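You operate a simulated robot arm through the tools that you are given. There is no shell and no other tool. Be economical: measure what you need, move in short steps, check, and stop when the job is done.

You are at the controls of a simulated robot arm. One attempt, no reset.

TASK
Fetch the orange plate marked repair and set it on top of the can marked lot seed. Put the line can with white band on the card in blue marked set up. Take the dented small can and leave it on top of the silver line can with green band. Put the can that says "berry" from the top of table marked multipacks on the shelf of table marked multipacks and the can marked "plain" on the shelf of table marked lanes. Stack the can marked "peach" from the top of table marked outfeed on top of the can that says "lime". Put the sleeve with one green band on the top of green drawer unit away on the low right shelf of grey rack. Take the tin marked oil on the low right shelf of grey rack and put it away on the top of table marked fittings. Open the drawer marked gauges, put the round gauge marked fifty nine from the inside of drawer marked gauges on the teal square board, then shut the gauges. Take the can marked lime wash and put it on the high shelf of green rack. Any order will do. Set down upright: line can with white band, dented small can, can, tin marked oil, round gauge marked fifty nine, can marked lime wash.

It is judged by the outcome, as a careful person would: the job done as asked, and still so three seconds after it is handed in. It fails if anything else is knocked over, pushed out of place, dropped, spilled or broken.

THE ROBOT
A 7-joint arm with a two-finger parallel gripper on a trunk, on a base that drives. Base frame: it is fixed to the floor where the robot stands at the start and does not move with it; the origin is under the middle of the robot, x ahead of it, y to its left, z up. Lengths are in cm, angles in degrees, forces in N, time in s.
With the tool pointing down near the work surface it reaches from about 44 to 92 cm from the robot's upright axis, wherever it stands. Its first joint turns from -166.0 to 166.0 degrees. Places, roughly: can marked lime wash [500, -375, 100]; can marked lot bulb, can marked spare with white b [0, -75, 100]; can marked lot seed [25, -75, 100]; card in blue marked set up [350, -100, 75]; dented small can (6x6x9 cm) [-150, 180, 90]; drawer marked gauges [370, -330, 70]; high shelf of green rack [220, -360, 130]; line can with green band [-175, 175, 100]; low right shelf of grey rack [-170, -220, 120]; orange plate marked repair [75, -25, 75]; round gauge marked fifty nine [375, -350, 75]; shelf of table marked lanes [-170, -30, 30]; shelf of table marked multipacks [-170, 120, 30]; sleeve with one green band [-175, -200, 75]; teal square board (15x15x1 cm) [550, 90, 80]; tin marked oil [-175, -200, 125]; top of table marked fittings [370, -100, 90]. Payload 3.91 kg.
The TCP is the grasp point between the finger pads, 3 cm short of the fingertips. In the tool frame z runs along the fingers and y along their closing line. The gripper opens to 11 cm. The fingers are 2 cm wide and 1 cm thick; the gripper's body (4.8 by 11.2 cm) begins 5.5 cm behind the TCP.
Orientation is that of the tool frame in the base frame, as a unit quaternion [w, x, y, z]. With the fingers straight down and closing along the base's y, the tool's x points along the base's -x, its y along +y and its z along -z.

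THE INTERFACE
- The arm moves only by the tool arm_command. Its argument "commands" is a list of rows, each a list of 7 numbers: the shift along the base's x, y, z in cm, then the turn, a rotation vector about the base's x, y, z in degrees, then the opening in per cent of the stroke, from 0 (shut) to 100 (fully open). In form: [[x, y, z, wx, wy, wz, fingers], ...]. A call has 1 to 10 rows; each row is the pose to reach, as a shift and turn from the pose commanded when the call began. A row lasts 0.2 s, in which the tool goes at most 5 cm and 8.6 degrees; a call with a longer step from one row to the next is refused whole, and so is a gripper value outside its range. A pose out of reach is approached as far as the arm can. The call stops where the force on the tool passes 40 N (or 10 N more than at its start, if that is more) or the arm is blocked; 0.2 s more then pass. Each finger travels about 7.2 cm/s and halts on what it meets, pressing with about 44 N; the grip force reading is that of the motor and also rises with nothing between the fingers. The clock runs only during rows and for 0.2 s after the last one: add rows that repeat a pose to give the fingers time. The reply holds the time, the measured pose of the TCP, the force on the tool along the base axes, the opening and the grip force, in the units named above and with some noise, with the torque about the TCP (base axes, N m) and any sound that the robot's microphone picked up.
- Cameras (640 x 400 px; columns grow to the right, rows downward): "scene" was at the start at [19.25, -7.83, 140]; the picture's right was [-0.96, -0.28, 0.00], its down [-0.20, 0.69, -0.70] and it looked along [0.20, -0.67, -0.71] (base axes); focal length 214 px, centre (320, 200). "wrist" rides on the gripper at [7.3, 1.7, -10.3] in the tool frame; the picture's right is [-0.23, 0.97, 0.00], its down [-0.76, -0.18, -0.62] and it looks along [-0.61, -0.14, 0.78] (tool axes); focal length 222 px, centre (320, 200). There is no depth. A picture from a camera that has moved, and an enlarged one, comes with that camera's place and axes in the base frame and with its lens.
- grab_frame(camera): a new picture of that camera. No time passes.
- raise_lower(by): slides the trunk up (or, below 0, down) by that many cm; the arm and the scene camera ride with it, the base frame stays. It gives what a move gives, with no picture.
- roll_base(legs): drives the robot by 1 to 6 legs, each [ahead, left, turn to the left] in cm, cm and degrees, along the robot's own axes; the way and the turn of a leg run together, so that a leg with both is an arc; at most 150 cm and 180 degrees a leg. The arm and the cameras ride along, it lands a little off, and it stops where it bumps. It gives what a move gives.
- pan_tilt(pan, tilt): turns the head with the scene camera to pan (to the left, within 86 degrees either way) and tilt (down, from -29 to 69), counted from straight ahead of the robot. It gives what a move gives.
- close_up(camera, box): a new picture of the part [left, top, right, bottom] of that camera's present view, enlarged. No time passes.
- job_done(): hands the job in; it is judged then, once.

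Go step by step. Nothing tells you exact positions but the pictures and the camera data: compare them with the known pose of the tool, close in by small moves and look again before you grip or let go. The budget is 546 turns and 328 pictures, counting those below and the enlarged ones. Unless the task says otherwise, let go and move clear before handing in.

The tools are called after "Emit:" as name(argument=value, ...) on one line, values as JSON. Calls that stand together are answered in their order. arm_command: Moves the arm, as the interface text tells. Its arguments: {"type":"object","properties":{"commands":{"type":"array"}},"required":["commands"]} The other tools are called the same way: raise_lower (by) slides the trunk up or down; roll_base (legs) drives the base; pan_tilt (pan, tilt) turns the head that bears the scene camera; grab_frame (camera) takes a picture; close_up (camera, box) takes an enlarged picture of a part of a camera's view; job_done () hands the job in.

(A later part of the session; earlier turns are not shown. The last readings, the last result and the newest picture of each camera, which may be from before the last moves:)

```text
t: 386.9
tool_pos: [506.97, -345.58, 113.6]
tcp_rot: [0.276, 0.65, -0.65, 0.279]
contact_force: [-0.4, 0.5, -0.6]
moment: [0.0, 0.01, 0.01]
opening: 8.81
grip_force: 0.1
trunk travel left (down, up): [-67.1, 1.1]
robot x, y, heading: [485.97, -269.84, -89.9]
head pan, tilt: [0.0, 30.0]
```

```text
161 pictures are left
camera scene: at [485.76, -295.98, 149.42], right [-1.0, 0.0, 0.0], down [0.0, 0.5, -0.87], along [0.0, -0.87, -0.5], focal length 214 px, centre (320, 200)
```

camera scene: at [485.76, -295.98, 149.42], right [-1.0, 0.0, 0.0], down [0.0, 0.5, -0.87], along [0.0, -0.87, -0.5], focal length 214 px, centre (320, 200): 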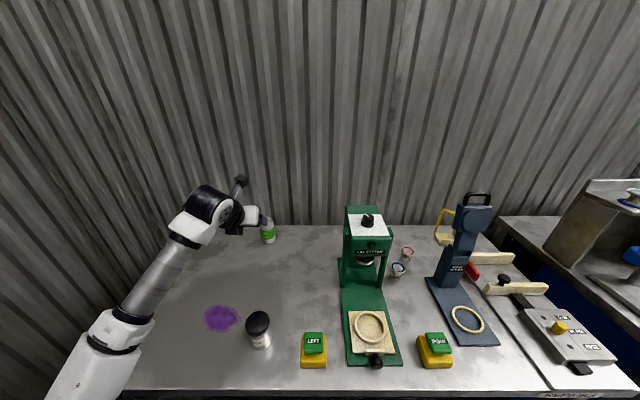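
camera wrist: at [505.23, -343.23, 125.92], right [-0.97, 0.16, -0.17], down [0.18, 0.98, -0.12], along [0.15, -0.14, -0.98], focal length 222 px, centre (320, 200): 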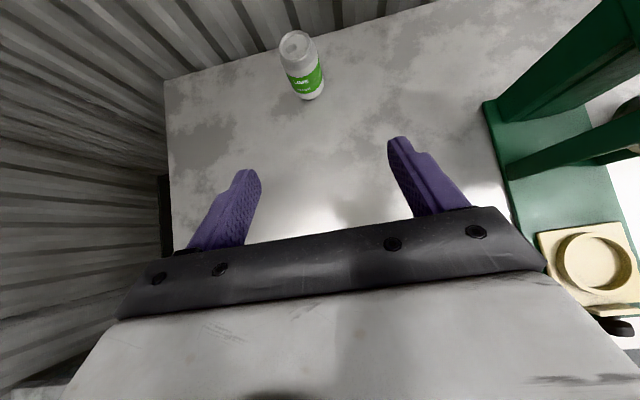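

Emit:
roll_base(legs=[[15, 0, 0]])

Emit:
arm_command(commands=[[1.5, -0.5, -3, 0, 0, 0, 80], [3.2, -1, -7, 0, 0, 0, 80], [3.2, -1, -10.6, 0, 0, 0, 80], [3.2, -1, -10.6, 0, 0, 0, 80]])

Emit:
grab_frame(camera="wrist")

Emit:
grab_frame(camera="scene")

```text
t: 388.3
tool_pos: [506.82, -360.95, 113.49]
tcp_rot: [-0.276, -0.65, 0.651, -0.279]
contact_force: [0.1, -0.9, 0.3]
moment: [-0.02, -0.01, 0.0]
opening: 8.81
grip_force: 0.1
trunk travel left (down, up): [-67.1, 1.1]
robot x, y, heading: [485.92, -285.2, -89.8]
head pan, tilt: [0.0, 30.0]
```

```text
t: 389.3
tool_pos: [510.14, -361.91, 102.88]
tcp_rot: [-0.276, -0.649, 0.651, -0.279]
contact_force: [0.2, -0.6, -0.8]
moment: [-0.03, -0.01, -0.03]
opening: 8.82
grip_force: 0.0
trunk travel left (down, up): [-67.1, 1.1]
robot x, y, heading: [485.59, -284.88, -90.1]
head pan, tilt: [0.0, 30.0]
```

```text
160 pictures are left
camera wrist: at [508.47, -359.57, 115.28], right [-0.97, 0.16, -0.17], down [0.18, 0.98, -0.12], along [0.15, -0.15, -0.98], focal length 222 px, centre (320, 200)
```

wrist: 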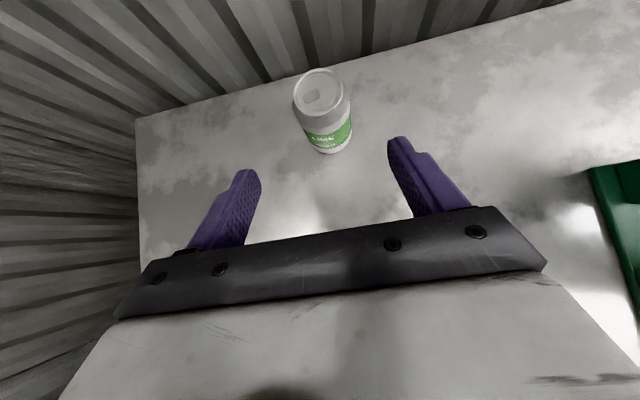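

```text
159 pictures are left
camera scene: at [485.76, -311.24, 149.44], right [-1.0, 0.0, 0.0], down [0.0, 0.5, -0.87], along [0.0, -0.87, -0.5], focal length 214 px, centre (320, 200)
```

scene: 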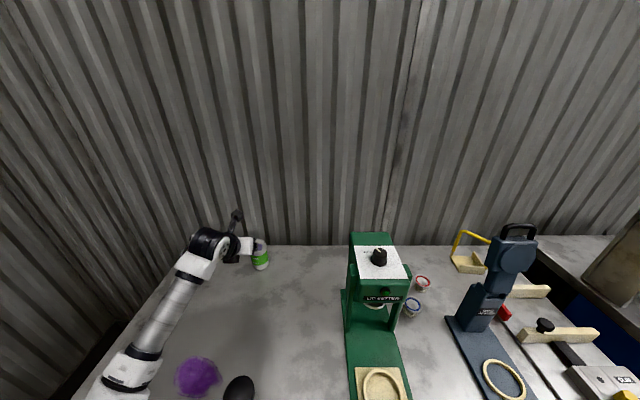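

Emit:
arm_command(commands=[[0, -3, -3.3, 0, 0, 0, 80], [0, -6, -6.6, 0, 0, 0, 80], [0, -9, -10, 0, 0, 0, 80], [0, -12.2, -13.2, 0, 0, 0, 80], [0, -12.2, -13.8, 0, 0, 0, 80], [0, -12.2, -13.8, 0, 0, 0, 80]])

Emit:
grab_frame(camera="wrist")

Emit:
grab_frame(camera="scene")

```text
t: 390.7
tool_pos: [510.11, -374.21, 89.27]
tcp_rot: [-0.276, -0.65, 0.651, -0.279]
contact_force: [0.0, 0.1, -0.5]
moment: [0.02, 0.04, -0.02]
opening: 8.82
grip_force: 0.0
trunk travel left (down, up): [-67.1, 1.1]
robot x, y, heading: [485.6, -285.42, -89.9]
head pan, tilt: [0.0, 30.0]
```

```text
158 pictures are left
camera wrist: at [508.43, -371.82, 101.6], right [-0.97, 0.16, -0.17], down [0.18, 0.98, -0.12], along [0.15, -0.15, -0.98], focal length 222 px, centre (320, 200)
```

wrist: 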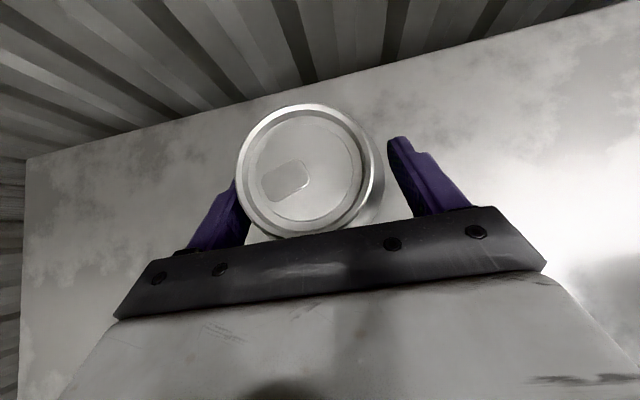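

```text
157 pictures are left
camera scene: at [485.76, -311.28, 149.43], right [-1.0, 0.0, 0.0], down [0.0, 0.5, -0.87], along [0.0, -0.87, -0.5], focal length 214 px, centre (320, 200)
```

scene: 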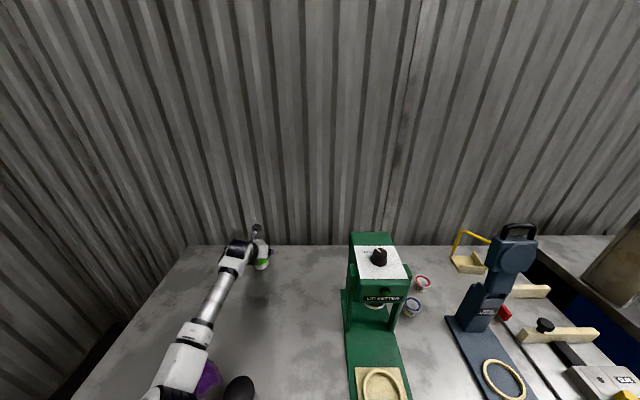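

Emit:
arm_command(commands=[[0.3, 0, 0, 0, 0, 0, 65], [0.3, 0, 0, 0, 0, 0, 50], [0.3, 0, 0, 0, 0, 0, 40], [0.3, 0, 0, 0, 0, 0, 40], [0.3, 0, 0, 0, 0, 0, 40]])

Emit:
arm_command(commands=[[0, 0, 3, 0, 0, 0, 40], [0, 0, 7, 0, 0, 0, 40], [0, 0, 11, 0, 0, 0, 40], [0, 0, 15, 0, 0, 0, 40], [0, 3, 18, 0, 0, 0, 40], [0, 7, 20, 0, 0, 0, 40], [0, 11, 22, 0, 0, 0, 40], [0, 15, 24, 0, 0, 0, 40], [0, 19, 26, 0, 0, 0, 40]])

Emit:
grab_frame(camera="wrist")

```text
t: 391.9
tool_pos: [510.35, -374.21, 89.18]
tcp_rot: [0.276, 0.65, -0.65, 0.28]
contact_force: [-0.8, -0.2, -0.2]
moment: [-0.07, 0.01, 0.0]
opening: 6.55
grip_force: 43.8
trunk travel left (down, up): [-67.1, 1.1]
robot x, y, heading: [485.83, -285.39, -89.9]
head pan, tilt: [0.0, 30.0]
```

```text
t: 393.9
tool_pos: [510.39, -355.18, 115.07]
tcp_rot: [-0.276, -0.649, 0.651, -0.28]
contact_force: [-0.3, -0.1, -4.4]
moment: [0.02, 0.01, 0.02]
opening: 6.52
grip_force: 43.7
trunk travel left (down, up): [-67.1, 1.1]
robot x, y, heading: [485.28, -285.27, -89.8]
head pan, tilt: [0.0, 30.0]
```

```text
156 pictures are left
camera wrist: at [508.75, -352.73, 127.49], right [-0.97, 0.16, -0.17], down [0.18, 0.98, -0.12], along [0.15, -0.15, -0.98], focal length 222 px, centre (320, 200)
```

wrist: 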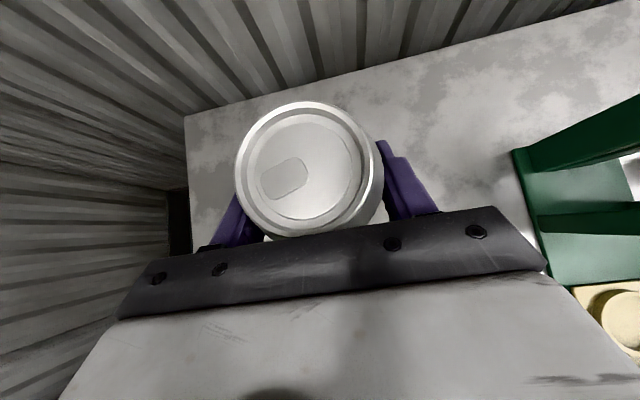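

Emit:
roll_base(legs=[[-68, 0, 0], [0, -130, 0], [0, -120, 0]])

Emit:
pan_tilt(pan=0, tilt=15)

Emit:
grab_frame(camera="scene")

```text
t: 416.9
tool_pos: [257.31, -286.69, 115.06]
tcp_rot: [-0.277, -0.646, 0.655, -0.278]
contact_force: [0.1, 0.4, -4.1]
moment: [0.03, -0.01, 0.02]
opening: 6.5
grip_force: 44.0
trunk travel left (down, up): [-67.1, 1.1]
robot x, y, heading: [233.47, -216.44, -90.5]
head pan, tilt: [0.0, 30.0]
```

```text
t: 417.6
tool_pos: [257.48, -286.7, 115.04]
tcp_rot: [-0.277, -0.646, 0.654, -0.278]
contact_force: [-0.1, 0.1, -3.2]
moment: [0.01, -0.03, 0.0]
opening: 6.54
grip_force: 43.7
trunk travel left (down, up): [-67.1, 1.1]
robot x, y, heading: [233.63, -216.15, -90.6]
head pan, tilt: [0.0, 15.0]
```

```text
155 pictures are left
camera scene: at [233.25, -242.72, 151.84], right [-1.0, 0.01, 0.0], down [0.0, 0.26, -0.97], along [-0.01, -0.97, -0.26], focal length 214 px, centre (320, 200)
```

scene: 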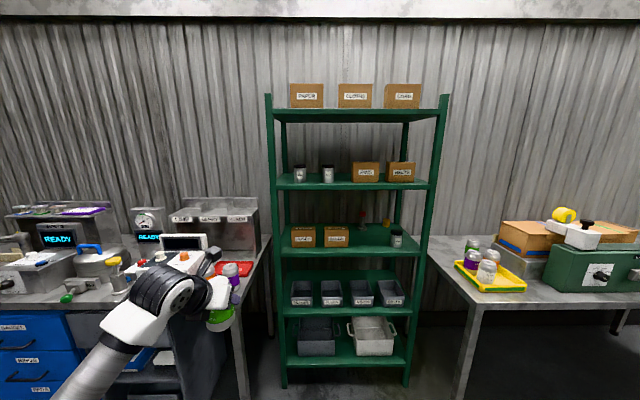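

Emit:
close_up(camera="scene", box=[260, 150, 450, 200])

```text
3.37 times, centred on (355, 175) of scene
camera zoom: at [233.25, -242.72, 151.84], right [-1.0, 0.01, 0.0], down [0.0, 0.26, -0.97], along [-0.01, -0.97, -0.26], focal length 722 px, centre (202, 284)
```

zoom: 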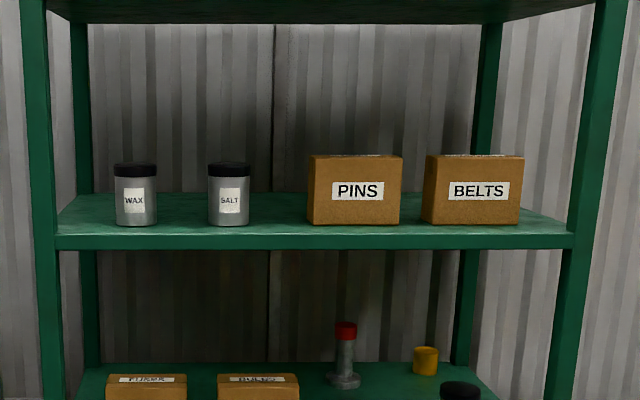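

The high shelf (z≈131) has room at the front, at about [220,-354], ahead of the gap between SALT and PINS. I'll raise the can and line it up.

Emit:
arm_command(commands=[[-3.5, 0, 3, 0, 0, 0, 40], [-7, 0, 6, 0, 0, 0, 40], [-10.5, 0, 9, 0, 0, 0, 40], [-14, 0, 12, 0, 0, 0, 40], [-17.5, 0, 15, 0, 0, 0, 40], [-21, 0, 18, 0, 0, 0, 40], [-24.5, 0, 21, 0, 0, 0, 40], [-28, 0, 24, 0, 0, 0, 40], [-31.5, 0, 26.5, 0, 0, 0, 40], [-35, 0, 28.5, 0, 0, 0, 40]])

Emit:
roll_base(legs=[[44, 0, 0.5]])

Emit:
grab_frame(camera="wrist")

Emit:
grab_frame(camera="scene")

```text
t: 419.9
tool_pos: [222.21, -286.75, 143.6]
tcp_rot: [-0.278, -0.645, 0.656, -0.277]
contact_force: [-0.1, 0.7, -3.5]
moment: [-0.03, 0.03, 0.02]
opening: 6.52
grip_force: 44.3
trunk travel left (down, up): [-67.1, 1.1]
robot x, y, heading: [233.51, -216.78, -90.7]
head pan, tilt: [0.0, 15.0]
```

```text
t: 422.5
tool_pos: [222.48, -330.4, 143.64]
tcp_rot: [-0.277, -0.648, 0.653, -0.279]
contact_force: [0.5, -0.3, -3.2]
moment: [0.0, -0.03, -0.01]
opening: 6.51
grip_force: 44.3
trunk travel left (down, up): [-67.1, 1.1]
robot x, y, heading: [233.24, -259.51, -90.3]
head pan, tilt: [0.0, 15.0]
```

```text
153 pictures are left
camera wrist: at [220.78, -327.91, 155.93], right [-0.97, 0.16, -0.17], down [0.18, 0.98, -0.12], along [0.15, -0.15, -0.98], focal length 222 px, centre (320, 200)
```

wrist: 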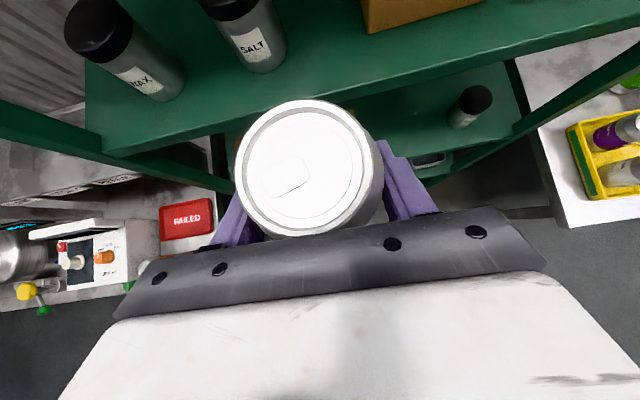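

```text
152 pictures are left
camera scene: at [233.01, -286.17, 151.84], right [-1.0, 0.01, 0.0], down [0.0, 0.26, -0.97], along [-0.01, -0.97, -0.26], focal length 214 px, centre (320, 200)
```

scene: 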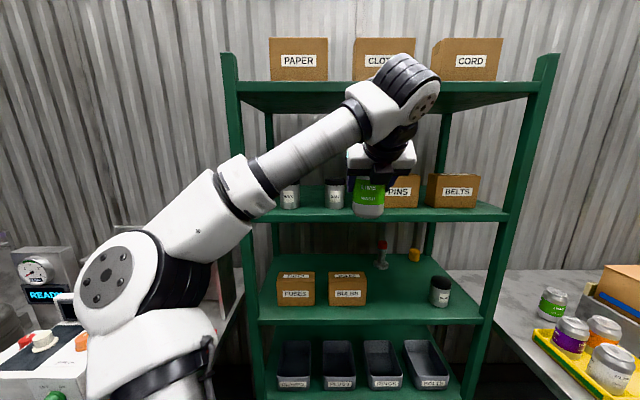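

Emit:
close_up(camera="scene", box=[230, 160, 510, 240])

Emit:
close_up(camera="wrist", box=[60, 0, 380, 200])

```text
2.29 times, centred on (370, 200) of scene
camera zoom: at [233.01, -286.17, 151.84], right [-1.0, 0.01, 0.0], down [0.0, 0.26, -0.97], along [-0.01, -0.97, -0.26], focal length 490 px, centre (206, 200)
```

zoom: 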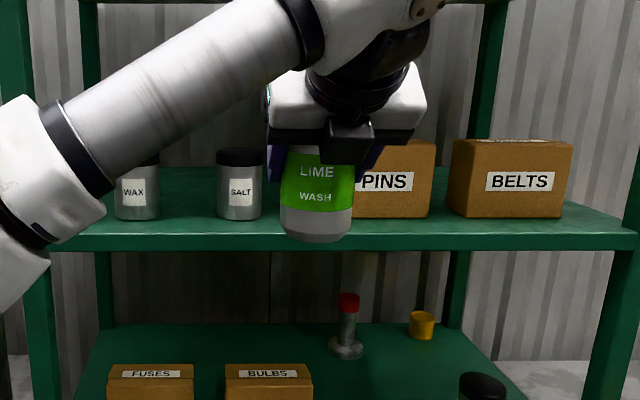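

```text
2.00 times, centred on (220, 100) of wrist
camera zoom: at [220.78, -327.91, 155.93], right [-0.97, 0.16, -0.17], down [0.18, 0.98, -0.12], along [0.15, -0.15, -0.98], focal length 444 px, centre (520, 400)
```

zoom: 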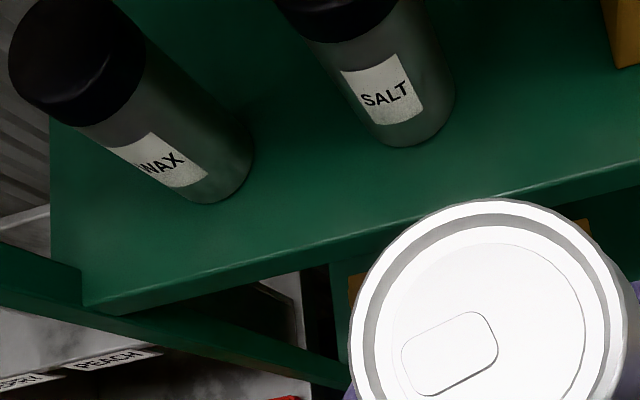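

Emit:
arm_command(commands=[[-0.8, -4.5, 0, 0, 0, 0, 40], [-1.6, -9, 0, 0, 0, 0, 40], [-2.4, -13.5, 0, 0, 0, 0, 40], [-2.4, -17, 0, 0, 0, 0, 40], [-2.4, -17, 0, 0, 0, 0, 40]])

Emit:
grab_frame(camera="wrist")

Emit:
close_up(camera="scene", box=[270, 140, 470, 240])

```text
t: 423.7
tool_pos: [219.72, -347.22, 143.45]
tcp_rot: [-0.278, -0.646, 0.654, -0.279]
contact_force: [-1.3, 1.0, -1.2]
moment: [0.0, 0.09, -0.07]
opening: 6.5
grip_force: 43.9
trunk travel left (down, up): [-67.1, 1.1]
robot x, y, heading: [233.3, -259.6, -90.4]
head pan, tilt: [0.0, 15.0]
```

```text
149 pictures are left
camera wrist: at [218.11, -344.85, 155.87], right [-0.97, 0.16, -0.17], down [0.19, 0.98, -0.12], along [0.15, -0.15, -0.98], focal length 222 px, centre (320, 200)
```

wrist: 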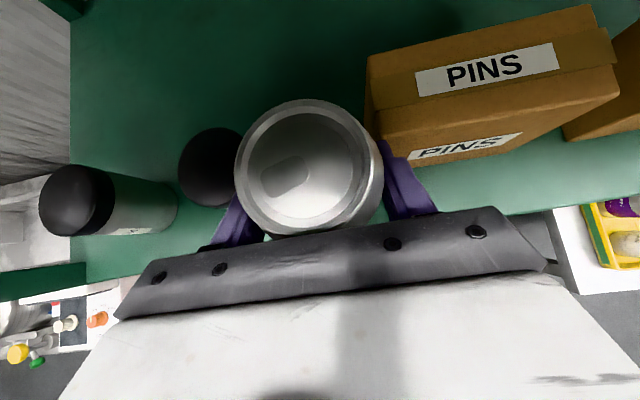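

```text
3.20 times, centred on (370, 190) of scene
camera zoom: at [233.01, -286.08, 151.85], right [-1.0, 0.01, 0.0], down [0.0, 0.26, -0.97], along [-0.01, -0.97, -0.26], focal length 686 px, centre (160, 232)
```

zoom: 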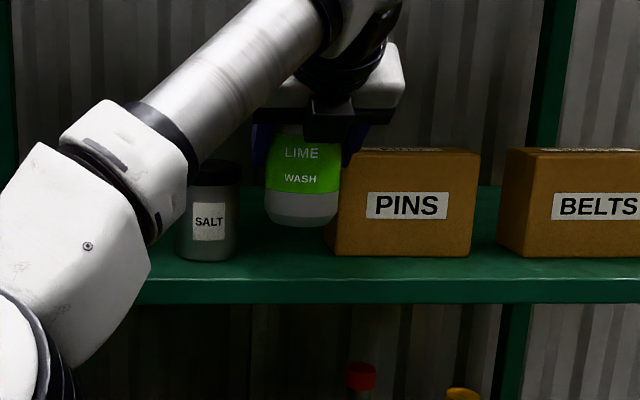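

Emit:
arm_command(commands=[[0.3, -0.5, -0.5, 0, 0, 0, 40], [0.3, -0.9, -1.2, 0, 0, 0, 40], [0.3, -0.9, -2, 0, 0, 0, 40], [0.3, -0.9, -2.6, 0, 0, 0, 40], [0.3, -0.9, -3.1, 0, 0, 0, 40], [0.3, -0.9, -3.6, 0, 0, 0, 40], [0.3, -0.9, -4, 0, 0, 0, 40], [0.3, -0.9, -4.4, 0, 0, 0, 40]])

Emit:
grab_frame(camera="wrist")

```text
t: 425.5
tool_pos: [220.21, -348.19, 139.2]
tcp_rot: [-0.277, -0.647, 0.653, -0.278]
contact_force: [-0.2, 1.0, -1.2]
moment: [-0.05, 0.04, 0.01]
opening: 6.48
grip_force: 44.1
trunk travel left (down, up): [-67.1, 1.1]
robot x, y, heading: [233.46, -259.96, -90.4]
head pan, tilt: [0.0, 15.0]
```

```text
147 pictures are left
camera wrist: at [218.62, -345.8, 151.58], right [-0.97, 0.16, -0.17], down [0.18, 0.98, -0.12], along [0.15, -0.15, -0.98], focal length 222 px, centre (320, 200)
```

wrist: 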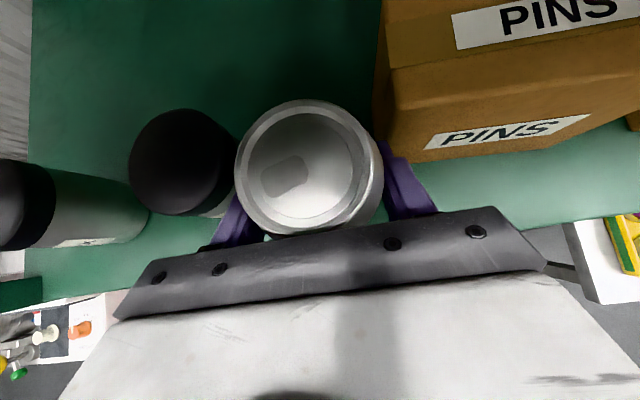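

Emit:
arm_command(commands=[[0, 0, -0.4, 0, 0, 0, 40], [0, 0, -0.8, 0, 0, 0, 40], [0, 0, -1.2, 0, 0, 0, 40], [0, 0, -1.6, 0, 0, 0, 40], [0, 0, -2, 0, 0, 0, 40], [0, 0, -2.4, 0, 0, 0, 40]])

```text
t: 427.0
tool_pos: [220.15, -347.86, 137.55]
tcp_rot: [-0.283, -0.644, 0.653, -0.281]
contact_force: [-0.9, -0.5, 17.4]
moment: [0.43, -0.11, 0.06]
opening: 6.42
grip_force: 44.0
trunk travel left (down, up): [-67.1, 1.1]
robot x, y, heading: [233.1, -259.39, -90.2]
head pan, tilt: [0.0, 15.0]
stopped in row 6: the force on the tool passed its limit at 40 N (the readings are from after the stop); the commanded pose is now the measured one
```

Emit:
arm_command(commands=[[0, 0, 0.3, 0, 0, 0, 58], [0, 0, 0.3, 0, 0, 0, 66], [0, 0, 0.3, 0, 0, 0, 66], [0, 0, 0.3, 0, 0, 0, 66]])

Emit:
grab_frame(camera="wrist")

```text
t: 428.0
tool_pos: [220.17, -348.08, 137.45]
tcp_rot: [-0.28, -0.646, 0.653, -0.279]
contact_force: [1.0, -0.2, 0.5]
moment: [0.0, -0.03, 0.03]
opening: 7.25
grip_force: 0.1
trunk travel left (down, up): [-67.1, 1.1]
robot x, y, heading: [233.66, -259.66, -90.3]
head pan, tilt: [0.0, 15.0]
```

```text
146 pictures are left
camera wrist: at [218.58, -345.6, 149.83], right [-0.97, 0.16, -0.17], down [0.19, 0.97, -0.12], along [0.14, -0.15, -0.98], focal length 222 px, centre (320, 200)
```

wrist: 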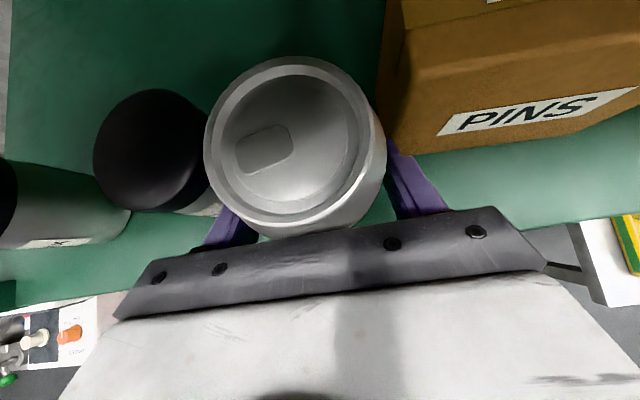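

Emit:
arm_command(commands=[[0, 1.4, 1.4, 0, 0, 0, 66], [0, 3, 3, 0, 0, 0, 66], [0, 6, 6, 0, 0, 0, 66], [0, 9, 9, 0, 0, 0, 66], [0, 12.5, 11, 0, 0, 0, 70], [0, 17, 12, 0, 0, 0, 80]])

Emit:
grab_frame(camera="wrist")

Emit:
roll_base(legs=[[-35, 0, 0]])

Emit:
close_up(camera="scene", box=[260, 140, 460, 220])

```text
t: 429.4
tool_pos: [220.14, -331.05, 149.5]
tcp_rot: [-0.28, -0.646, 0.652, -0.28]
contact_force: [-0.9, 0.0, 0.5]
moment: [0.02, -0.02, -0.01]
opening: 8.8
grip_force: 0.1
trunk travel left (down, up): [-67.1, 1.1]
robot x, y, heading: [232.84, -259.65, -90.5]
head pan, tilt: [0.0, 15.0]
```

```text
145 pictures are left
camera wrist: at [218.52, -328.67, 161.85], right [-0.97, 0.16, -0.17], down [0.19, 0.97, -0.12], along [0.14, -0.15, -0.98], focal length 222 px, centre (320, 200)
```

wrist: 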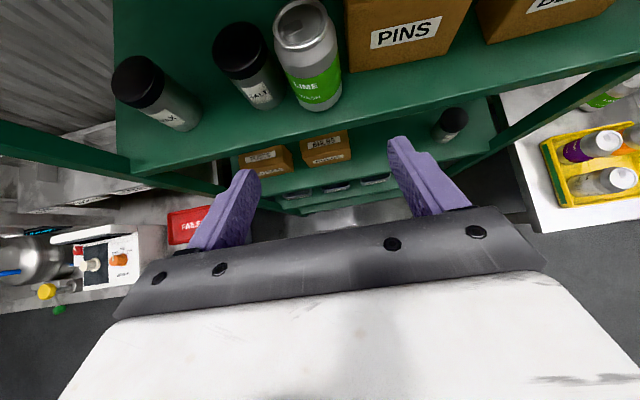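

```text
t: 431.7
tool_pos: [220.12, -295.33, 149.49]
tcp_rot: [-0.28, -0.646, 0.654, -0.279]
contact_force: [0.5, -0.8, 0.6]
moment: [0.01, 0.02, 0.02]
opening: 8.8
grip_force: 0.0
trunk travel left (down, up): [-67.1, 1.1]
robot x, y, heading: [233.43, -223.75, -90.2]
head pan, tilt: [0.0, 15.0]
```

```text
3.20 times, centred on (360, 180) of scene
camera zoom: at [233.2, -250.19, 151.87], right [-1.0, 0.01, 0.0], down [0.0, 0.26, -0.97], along [-0.01, -0.97, -0.26], focal length 686 px, centre (192, 264)
```

zoom: 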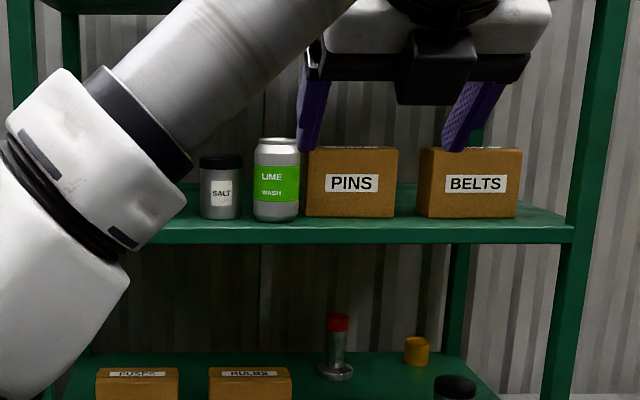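

Lime wash is placed. Now to the gauges drawer at about x=370.

Emit:
roll_base(legs=[[5, 0, 0], [0, 130, 0]])

Emit:
pan_tilt(pan=0, tilt=35)

Emit:
grab_frame(camera="scene")

Emit:
close_up(camera="scene", box=[200, 200, 400, 340])

```text
t: 442.4
tool_pos: [349.98, -300.96, 149.42]
tcp_rot: [-0.279, -0.648, 0.651, -0.279]
contact_force: [0.3, 0.1, -0.5]
moment: [0.02, -0.02, -0.02]
opening: 8.78
grip_force: 0.1
trunk travel left (down, up): [-67.1, 1.1]
robot x, y, heading: [362.63, -229.21, -90.0]
head pan, tilt: [0.0, 15.0]
```

```text
t: 443.3
tool_pos: [349.93, -301.03, 149.43]
tcp_rot: [-0.279, -0.649, 0.65, -0.28]
contact_force: [-0.3, 0.5, 0.3]
moment: [0.0, 0.0, 0.01]
opening: 8.78
grip_force: 0.2
trunk travel left (down, up): [-67.1, 1.1]
robot x, y, heading: [362.28, -229.38, -89.8]
head pan, tilt: [0.0, 35.0]
```

```text
143 pictures are left
camera scene: at [362.46, -255.1, 148.66], right [-1.0, 0.0, 0.0], down [0.0, 0.57, -0.82], along [0.0, -0.82, -0.57], focal length 214 px, centre (320, 200)
```

scene: 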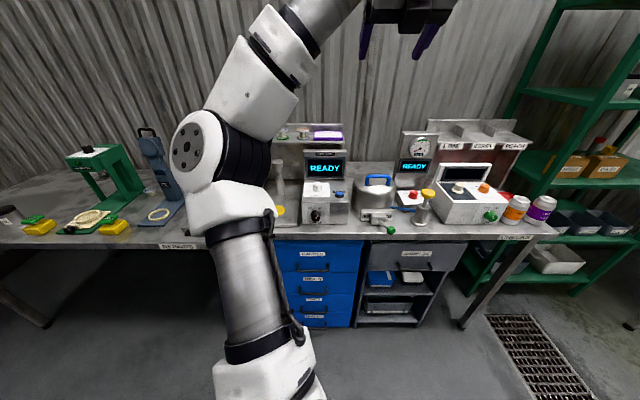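

```text
2.86 times, centred on (300, 270) of scene
camera zoom: at [362.46, -255.1, 148.66], right [-1.0, 0.0, 0.0], down [0.0, 0.57, -0.82], along [0.0, -0.82, -0.57], focal length 613 px, centre (377, 0)
```

zoom: 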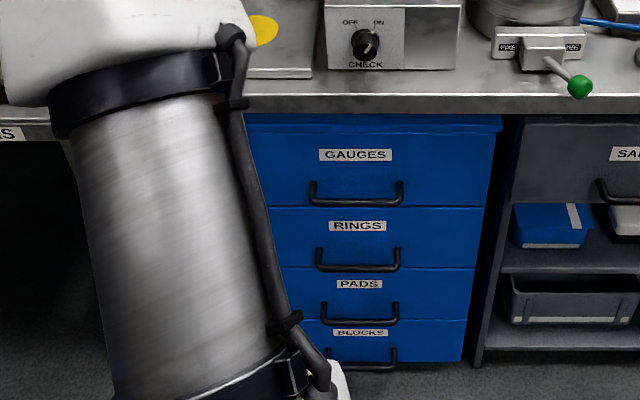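

GAUGES is the top drawer, with its handle at about [366,-318,67]. I'll lower the trunk and orient the tool horizontally with a vertical grip.

Emit:
roll_base(legs=[[-12, 0, 0]])

Emit:
raise_lower(by=-40)

Emit:
arm_command(commands=[[1, 0, -3, -7.3, 0, 0, 80], [2, 0, -6, -14.5, 0, 0, 80], [3, 0, -9, -21.7, 0, 0, 80], [4, 0, -12, -29, 0, 0, 80], [5, 0, -15, -36.2, 0, 0, 80], [6, 0, -18, -43.4, 0, 0, 80], [8, 0, -20, -43.4, 0, 0, 80], [10, 0, -20, -43.4, 0, 0, 80]])

Emit:
grab_frame(camera="wrist")

Emit:
grab_frame(camera="scene")

```text
t: 444.5
tool_pos: [349.85, -288.9, 149.39]
tcp_rot: [-0.279, -0.648, 0.651, -0.279]
contact_force: [0.6, 1.5, 0.7]
moment: [-0.02, -0.02, 0.0]
opening: 8.78
grip_force: 0.0
trunk travel left (down, up): [-67.1, 1.1]
robot x, y, heading: [362.24, -217.08, -90.0]
head pan, tilt: [0.0, 35.0]
```

```text
t: 448.3
tool_pos: [349.71, -288.88, 109.38]
tcp_rot: [-0.279, -0.649, 0.65, -0.281]
contact_force: [-0.3, 0.0, -0.3]
moment: [0.04, -0.03, -0.01]
opening: 8.79
grip_force: 0.1
trunk travel left (down, up): [-27.1, 41.1]
robot x, y, heading: [362.45, -217.02, -89.9]
head pan, tilt: [0.0, 35.0]
```

```text
t: 450.1
tool_pos: [359.86, -289.09, 89.35]
tcp_rot: [-0.499, -0.498, 0.501, -0.501]
contact_force: [-0.2, -0.2, -0.1]
moment: [0.0, -0.03, 0.05]
opening: 8.79
grip_force: 0.2
trunk travel left (down, up): [-27.1, 41.1]
robot x, y, heading: [362.77, -217.23, -89.9]
head pan, tilt: [0.0, 35.0]
```

```text
141 pictures are left
camera wrist: at [358.22, -278.72, 96.58], right [-0.97, 0.0, -0.23], down [0.18, 0.62, -0.76], along [0.14, -0.78, -0.61], focal length 222 px, centre (320, 200)
```

wrist: 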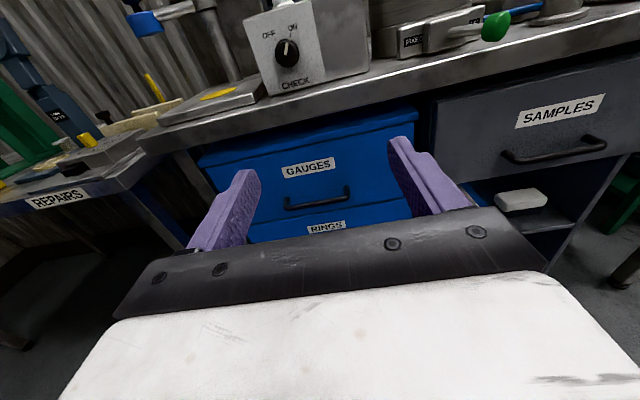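

```text
140 pictures are left
camera scene: at [362.39, -243.11, 108.66], right [-1.0, 0.0, 0.0], down [0.0, 0.57, -0.82], along [0.0, -0.82, -0.57], focal length 214 px, centre (320, 200)
```

scene: 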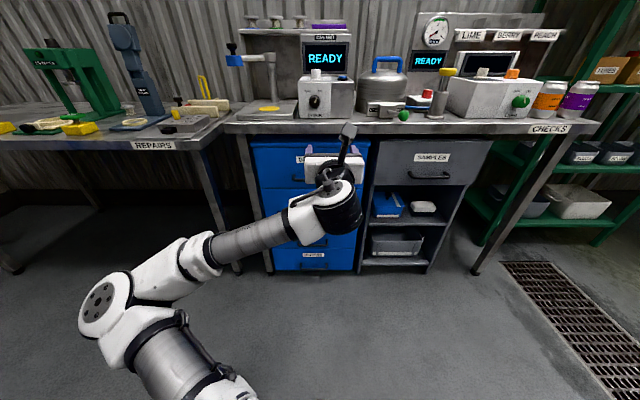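

Handle triangulated at about [365.7,-319.6,64.7]. Rolling the gripper 90°.

Emit:
arm_command(commands=[[0.6, 0, -2, 0, 8.5, 0, 70], [1.2, 0, -4, 0, 17, 0, 70], [1.8, 0, -6, 0, 25.5, 0, 70], [2.4, 0, -8, 0, 34, 0, 70], [3, 0, -10, 0, 42.5, 0, 70], [3.6, 0, -13, 0, 51, 0, 70], [4.2, 0, -16, 0, 59.5, 0, 70], [4.8, 0, -19, 0, 68, 0, 70], [5.4, 0, -22, 0, 76.5, 0, 70], [5.8, 0, -24.6, 0, 85, 0, 70]])

Emit:
arm_command(commands=[[0, 0, 0, 0, 5, 0, 60], [0, -3, 0, 0, 5, 0, 60], [0, -6, 0, 0, 5, 0, 60], [0, -6, 0, 0, 5, 0, 60]])

Emit:
grab_frame(camera="wrist")

Emit:
grab_frame(camera="scene")

```text
t: 452.3
tool_pos: [368.18, -287.51, 86.93]
tcp_rot: [0.768, 0.54, -0.214, 0.269]
contact_force: [-1.2, -0.3, -0.1]
moment: [0.0, -0.06, 0.0]
opening: 7.7
grip_force: 0.1
out of reach, approached as far as the arm can: row 4, 5, 6, 7, 8, 9, 10
trunk travel left (down, up): [-27.1, 41.1]
robot x, y, heading: [362.38, -217.11, -90.0]
head pan, tilt: [0.0, 35.0]
stopped in row 10: the arm was blocked; the commanded pose is now the measured one
```

```text
t: 453.3
tool_pos: [368.63, -293.85, 86.03]
tcp_rot: [0.773, 0.557, -0.18, 0.244]
contact_force: [-0.1, 0.3, 0.0]
moment: [-0.01, 0.02, -0.02]
opening: 6.58
grip_force: 0.1
trunk travel left (down, up): [-27.1, 41.1]
robot x, y, heading: [362.4, -217.58, -90.0]
head pan, tilt: [0.0, 35.0]
```

```text
139 pictures are left
camera wrist: at [373.65, -282.36, 88.11], right [-0.75, 0.21, 0.63], down [-0.52, 0.41, -0.75], along [-0.42, -0.89, -0.2], focal length 222 px, centre (320, 200)
```

wrist: 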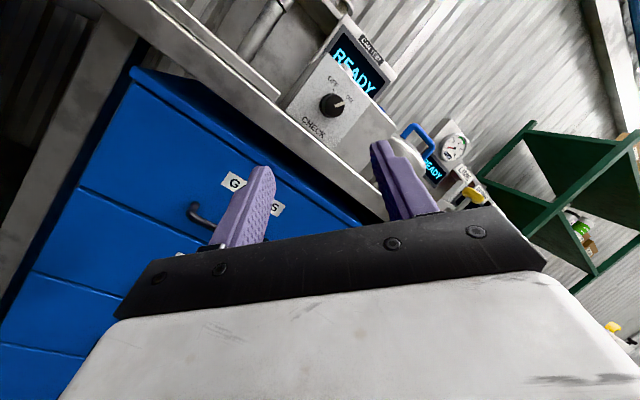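

```text
138 pictures are left
camera scene: at [362.4, -243.11, 108.64], right [-1.0, 0.0, 0.0], down [0.0, 0.57, -0.82], along [0.0, -0.82, -0.57], focal length 214 px, centre (320, 200)
```

scene: 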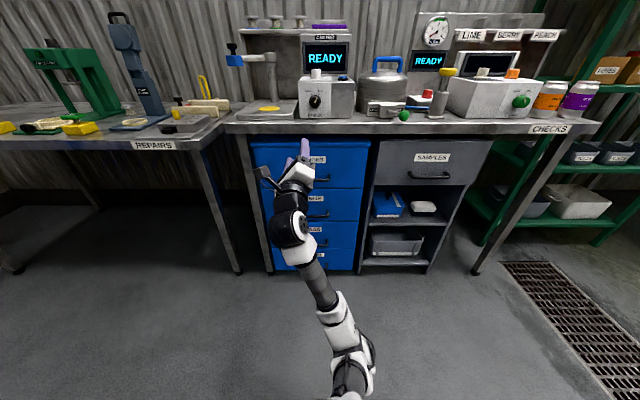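

That roll direction hits a joint limit, so I'll roll the other way.

Emit:
arm_command(commands=[[0, 1, 0, 0.4, -8.3, 1.3, 60], [0, 2, 0, 0.8, -16.6, 2.6, 60], [0, 3, 0, 1.2, -24.9, 3.9, 60], [-0.5, 4, 0, 1.6, -33.2, 5.2, 60], [-1, 5, 0, 2, -41.5, 6.5, 60], [-1.5, 6, 0, 2.4, -49.8, 7.8, 60], [-2, 7, 0, 2.8, -58.1, 9.1, 60], [-2, 8, 0, 3.2, -66.4, 10.4, 60], [-2, 8, 0, 3.2, -66.4, 10.4, 60]])

Emit:
grab_frame(camera="scene")

```text
t: 455.3
tool_pos: [366.79, -286.83, 86.42]
tcp_rot: [0.51, 0.367, -0.531, 0.569]
contact_force: [-0.7, -0.2, -0.2]
moment: [-0.03, -0.01, -0.04]
opening: 6.61
grip_force: 0.0
out of reach, approached as far as the arm can: row 8, 9
trunk travel left (down, up): [-27.1, 41.1]
robot x, y, heading: [362.16, -217.63, -89.8]
head pan, tilt: [0.0, 35.0]
```

```text
137 pictures are left
camera scene: at [362.41, -243.11, 108.66], right [-1.0, 0.0, 0.0], down [0.0, 0.57, -0.82], along [0.0, -0.82, -0.57], focal length 214 px, centre (320, 200)
```

scene: 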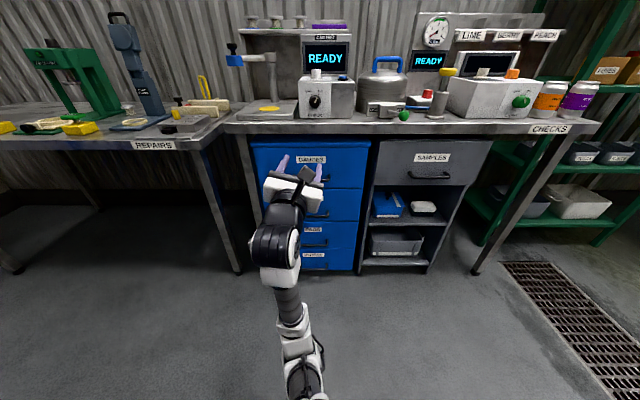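

I'll untangle the wrist via the vertical pose: pitch down, yaw −90°, then pitch up with a vertical grip.

Emit:
arm_command(commands=[[0, 0, 0, 3.5, 4.3, 2, 60], [0, 0, 0, 7, 8.6, 4, 60], [0, 0, 0, 10.4, 12.8, 6, 60], [0, 0, 0, 10.4, 12.8, 6, 60]])

Emit:
arm_command(commands=[[0, 1, 0.5, 8.5, 0, 0, 60], [0, 2, 1, 17, 0, 0, 60], [0, 3, 1.5, 25.5, 0, 0, 60], [0, 4, 2, 34, 0, 0, 60], [0, 5, 2.5, 42.5, 0, 0, 60], [0, 6, 3, 51, 0, 0, 60], [0, 7, 3.5, 59.5, 0, 0, 60], [0, 8, 4, 68, 0, 0, 60], [0, 9, 4.5, 76.5, 0, 0, 60], [0, 10, 5, 85, 0, 0, 60]])

Emit:
grab_frame(camera="scene")

```text
t: 456.3
tool_pos: [366.87, -286.78, 86.42]
tcp_rot: [0.5, 0.5, -0.5, 0.499]
contact_force: [0.1, -0.3, -0.8]
moment: [-0.01, 0.03, 0.03]
opening: 6.62
grip_force: 0.2
trunk travel left (down, up): [-27.1, 41.1]
robot x, y, heading: [362.17, -217.26, -89.9]
head pan, tilt: [0.0, 35.0]
```

```text
t: 458.5
tool_pos: [366.8, -276.81, 91.29]
tcp_rot: [-0.031, -0.706, 0.707, -0.03]
contact_force: [0.5, 0.0, -0.1]
moment: [0.02, 0.0, -0.04]
opening: 6.58
grip_force: 0.1
trunk travel left (down, up): [-27.1, 41.1]
robot x, y, heading: [362.35, -217.1, -89.9]
head pan, tilt: [0.0, 35.0]
```

```text
136 pictures are left
camera scene: at [362.4, -243.12, 108.65], right [-1.0, 0.0, 0.0], down [0.0, 0.57, -0.82], along [0.0, -0.82, -0.57], focal length 214 px, centre (320, 200)
```

scene: 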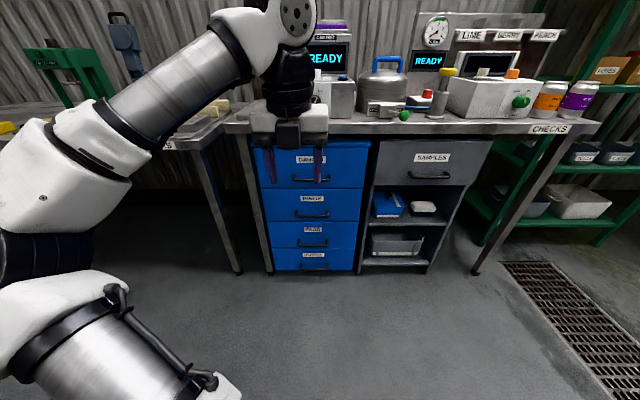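

Elbow is back on the left. Now yaw −90°, then pitch up.

Emit:
arm_command(commands=[[0, 0, 0, 0, 0, -8.5, 60], [0, 0, 0, 0, 0, -17, 60], [0, 0, 0, 0, 0, -25.5, 60], [0, 0, 0, 0, 0, -34, 60], [0, 0, 0, 0, 0, -42.5, 60], [0, 0, 0, 0, 0, -51, 60], [0, 0, 0, 0, 0, -59.5, 60], [0, 0, 0, 0, 0, -68, 60], [0, 0, 0, 0, 0, -76.5, 60], [0, 0, 0, 0, 0, -85, 60]])

Emit:
arm_command(commands=[[0, -1, -1, -8, 0, -4, 60], [0, -2, -2, -16, 0, -5, 60], [0, -3, -3, -24, 0, -5, 60], [0, -4, -4, -32, 0, -5, 60], [0, -5, -5, -40, 0, -5, 60], [0, -6, -7, -48, 0, -5, 60], [0, -7, -9, -56, 0, -5, 60], [0, -8, -11, -64, 0, -5, 60], [0, -9, -13, -72, 0, -5, 60], [0, -10, -15, -80, 0, -5, 60]])

Emit:
grab_frame(camera="scene")

Emit:
grab_frame(camera="wrist")

```text
t: 460.7
tool_pos: [366.81, -276.83, 91.45]
tcp_rot: [-0.045, -0.043, 0.998, -0.001]
contact_force: [0.2, -0.6, -0.2]
moment: [-0.02, 0.02, -0.01]
opening: 6.62
grip_force: 0.0
trunk travel left (down, up): [-27.1, 41.1]
robot x, y, heading: [362.59, -217.14, -89.7]
head pan, tilt: [0.0, 35.0]
```

```text
refused: row 1 steps farther than a row can; nothing moved
```

```text
135 pictures are left
camera scene: at [362.41, -243.12, 108.66], right [-1.0, 0.0, 0.0], down [0.0, 0.57, -0.82], along [0.0, -0.82, -0.57], focal length 214 px, centre (320, 200)
```

scene: 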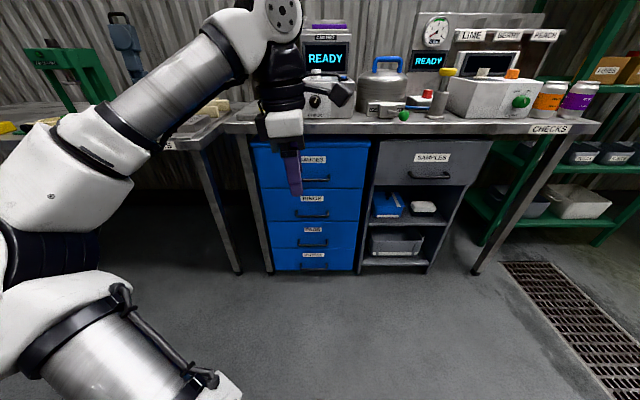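

```text
134 pictures are left
camera wrist: at [360.51, -275.76, 102.31], right [0.14, 0.99, -0.02], down [0.83, -0.11, 0.55], along [0.55, -0.09, -0.83], focal length 222 px, centre (320, 200)
```

wrist: 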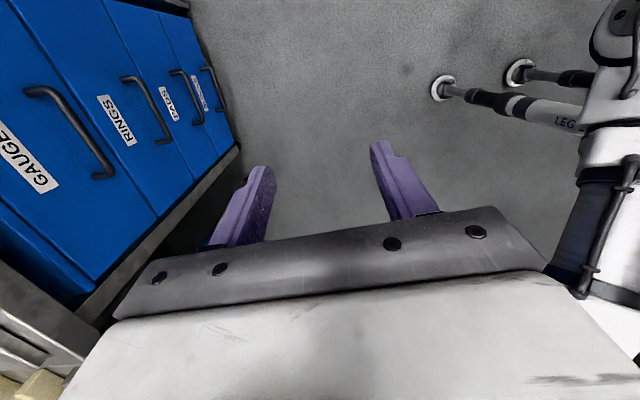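

Emit:
arm_command(commands=[[0, -1, -1, -8.4, -0.7, 0, 60], [0, -2, -2, -16.8, -1.5, 0, 60], [0, -3, -3, -25.2, -2.2, 0, 60], [0, -4, -4, -33.6, -3, 0, 60], [0, -5, -6, -42, -3.7, 0, 60], [0, -6, -8, -50.4, -4.5, 0, 60], [0, -7, -10, -58.8, -5.2, 0, 60], [0, -8, -12, -67.2, -6, 0, 60], [0, -9, -14, -75.6, -6.7, 0, 60], [0, -10, -16, -84, -7.4, 0, 60]])

Emit:
grab_frame(camera="scene")

Emit:
grab_frame(camera="wrist")

```text
t: 462.9
tool_pos: [367.01, -288.22, 76.18]
tcp_rot: [-0.004, -0.004, 0.757, -0.653]
contact_force: [0.8, -0.4, 0.7]
moment: [0.02, 0.05, 0.01]
opening: 6.61
grip_force: 0.1
out of reach, approached as far as the arm can: row 9, 10
trunk travel left (down, up): [-27.1, 41.1]
robot x, y, heading: [362.37, -217.43, -89.8]
head pan, tilt: [0.0, 35.0]
```

```text
133 pictures are left
camera scene: at [362.4, -243.09, 108.67], right [-1.0, 0.0, 0.0], down [0.0, 0.57, -0.82], along [0.0, -0.82, -0.57], focal length 214 px, centre (320, 200)
```

scene: 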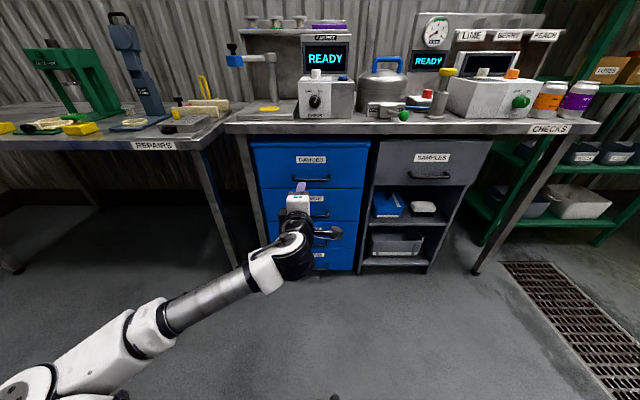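

```text
132 pictures are left
camera wrist: at [359.98, -277.79, 76.26], right [0.22, 0.14, -0.97], down [0.77, 0.59, 0.26], along [0.61, -0.79, 0.02], focal length 222 px, centre (320, 200)
```

wrist: 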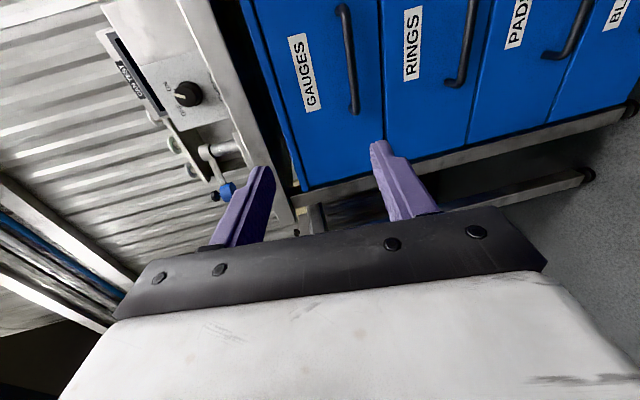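

Emit:
arm_command(commands=[[-0.7, -1, -4, 0, 0, 0, 60], [-1.3, -2, -8, 0, 0, 0, 60], [-1.3, -4, -10.4, 0, 0, 0, 60], [-1.3, -8.5, -10.4, 0, 0, 0, 60], [-1.3, -13, -10.4, 0, 0, 0, 60], [-1.3, -17.5, -10.4, 0, 0, 0, 60], [-1.3, -21, -10.4, 0, 0, 0, 60], [-1.3, -21, -10.4, 0, 0, 0, 60]])

Emit:
grab_frame(camera="wrist")

Emit:
close_up(camera="scene", box=[240, 130, 380, 240])

```text
t: 463.9
tool_pos: [371.56, -289.45, 73.47]
tcp_rot: [0.132, 0.125, 0.726, -0.663]
contact_force: [0.2, -0.2, -0.3]
moment: [0.02, -0.02, 0.0]
opening: 6.61
grip_force: 0.1
out of reach, approached as far as the arm can: row 1, 2, 3, 4, 5
trunk travel left (down, up): [-27.1, 41.1]
robot x, y, heading: [362.37, -217.27, -90.2]
head pan, tilt: [0.0, 35.0]
stopped in row 5: the arm was blocked; the commanded pose is now the measured one
```

```text
131 pictures are left
camera wrist: at [365.2, -279.02, 70.12], right [0.56, 0.08, -0.83], down [0.63, 0.6, 0.49], along [0.54, -0.8, 0.28], focal length 222 px, centre (320, 200)
```

wrist: 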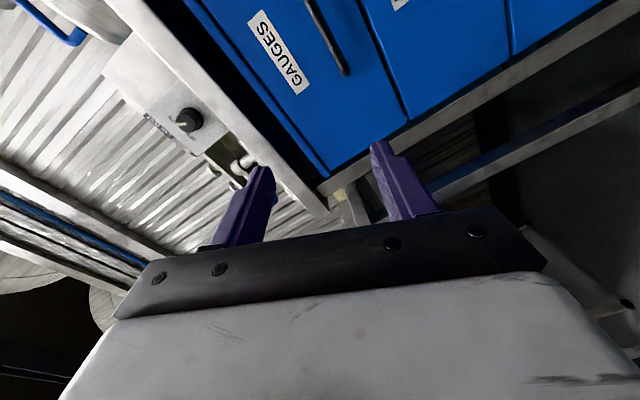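

```text
3.64 times, centred on (310, 185) of scene
camera zoom: at [362.32, -243.01, 108.69], right [-1.0, 0.0, 0.0], down [0.0, 0.57, -0.82], along [0.0, -0.82, -0.57], focal length 780 px, centre (356, 254)
```

zoom: 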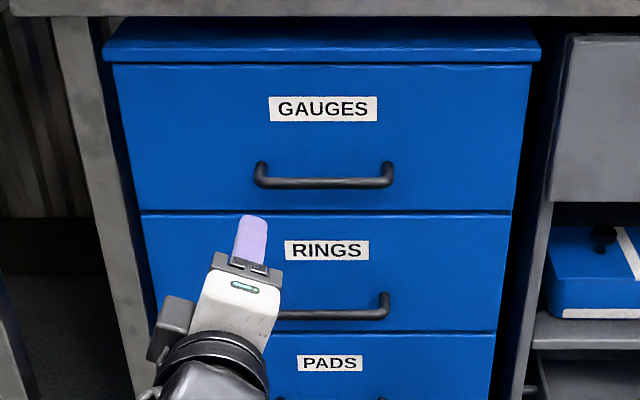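

I'll use a vertical tool instead, since the drawer unit protrudes ahead of the bench edge and the fingers can straddle the bar from above.

Emit:
arm_command(commands=[[-0.5, 1, 2, 8.2, 1.6, 1.5, 60], [-1, 2, 4, 16.4, 3.2, 3, 60], [-1.5, 3, 6, 24.6, 4.8, 4.5, 60], [-2, 4, 8, 32.8, 6.4, 6, 60], [-2.5, 5, 10, 41, 8, 7.5, 60], [-3, 6, 12, 49.2, 9.6, 9, 60], [-3.5, 7, 14, 57.4, 11.2, 10.5, 60], [-4, 8, 14, 65.6, 12.8, 12, 60], [-4.5, 8, 14, 73.8, 14.5, 13.7, 60], [-5, 8, 14, 82, 16.2, 15.3, 60]])

Emit:
grab_frame(camera="scene")

```text
t: 466.1
tool_pos: [366.64, -281.55, 87.18]
tcp_rot: [0.002, 0.001, 1.0, -0.014]
contact_force: [0.6, -0.1, -0.1]
moment: [0.0, 0.05, -0.02]
opening: 6.58
grip_force: 0.1
trunk travel left (down, up): [-27.1, 41.1]
robot x, y, heading: [362.32, -217.25, -89.9]
head pan, tilt: [0.0, 35.0]
```

```text
129 pictures are left
camera scene: at [362.41, -243.11, 108.66], right [-1.0, 0.0, 0.0], down [0.0, 0.57, -0.82], along [0.0, -0.82, -0.57], focal length 214 px, centre (320, 200)
```

scene: 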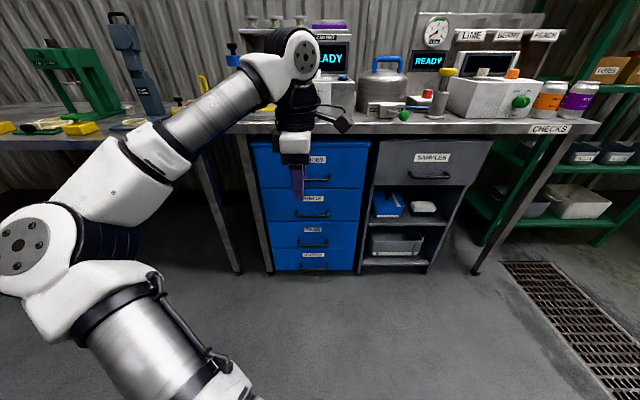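

Emit:
roll_base(legs=[[25, 0, 0]])

Emit:
arm_command(commands=[[-0.9, -1, -3, 0, 0, 0, 42], [-0.9, -2, -6, 0, 0, 0, 42], [-0.9, -2, -10, 0, 0, 0, 42], [-0.9, -2, -10, 0, 0, 0, 42]])

Emit:
grab_frame(camera="wrist")

Emit:
grab_frame(camera="scene")

```text
t: 468.0
tool_pos: [366.95, -306.07, 87.13]
tcp_rot: [0.002, -0.001, 1.0, -0.015]
contact_force: [0.5, 0.1, -0.3]
moment: [-0.04, 0.01, 0.01]
opening: 6.61
grip_force: 0.0
trunk travel left (down, up): [-27.1, 41.1]
robot x, y, heading: [362.52, -241.6, -89.4]
head pan, tilt: [0.0, 35.0]
```

```text
t: 469.0
tool_pos: [366.13, -308.05, 77.25]
tcp_rot: [0.003, -0.001, 1.0, -0.015]
contact_force: [0.1, -0.6, 0.2]
moment: [-0.02, 0.0, 0.02]
opening: 4.63
grip_force: 0.0
trunk travel left (down, up): [-27.1, 41.1]
robot x, y, heading: [362.27, -241.82, -89.7]
head pan, tilt: [0.0, 35.0]
```

```text
128 pictures are left
camera wrist: at [358.89, -306.2, 87.43], right [0.23, 0.97, -0.03], down [0.76, -0.16, 0.63], along [0.61, -0.16, -0.77], focal length 222 px, centre (320, 200)
```

wrist: 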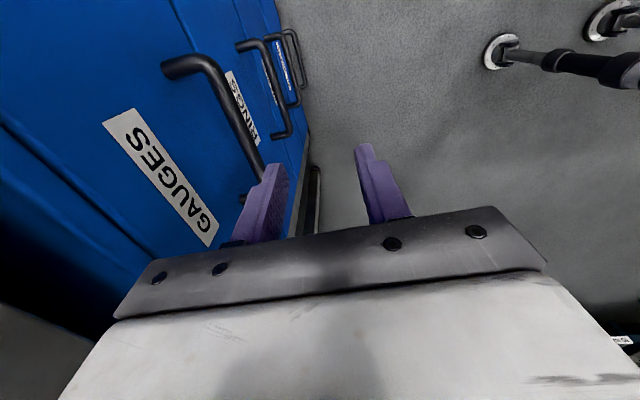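

```text
127 pictures are left
camera scene: at [362.55, -267.74, 108.66], right [-1.0, 0.0, 0.0], down [0.0, 0.57, -0.82], along [0.0, -0.82, -0.57], focal length 214 px, centre (320, 200)
```

scene: 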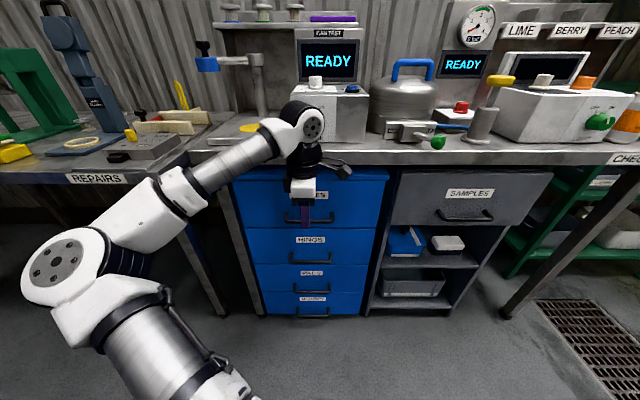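

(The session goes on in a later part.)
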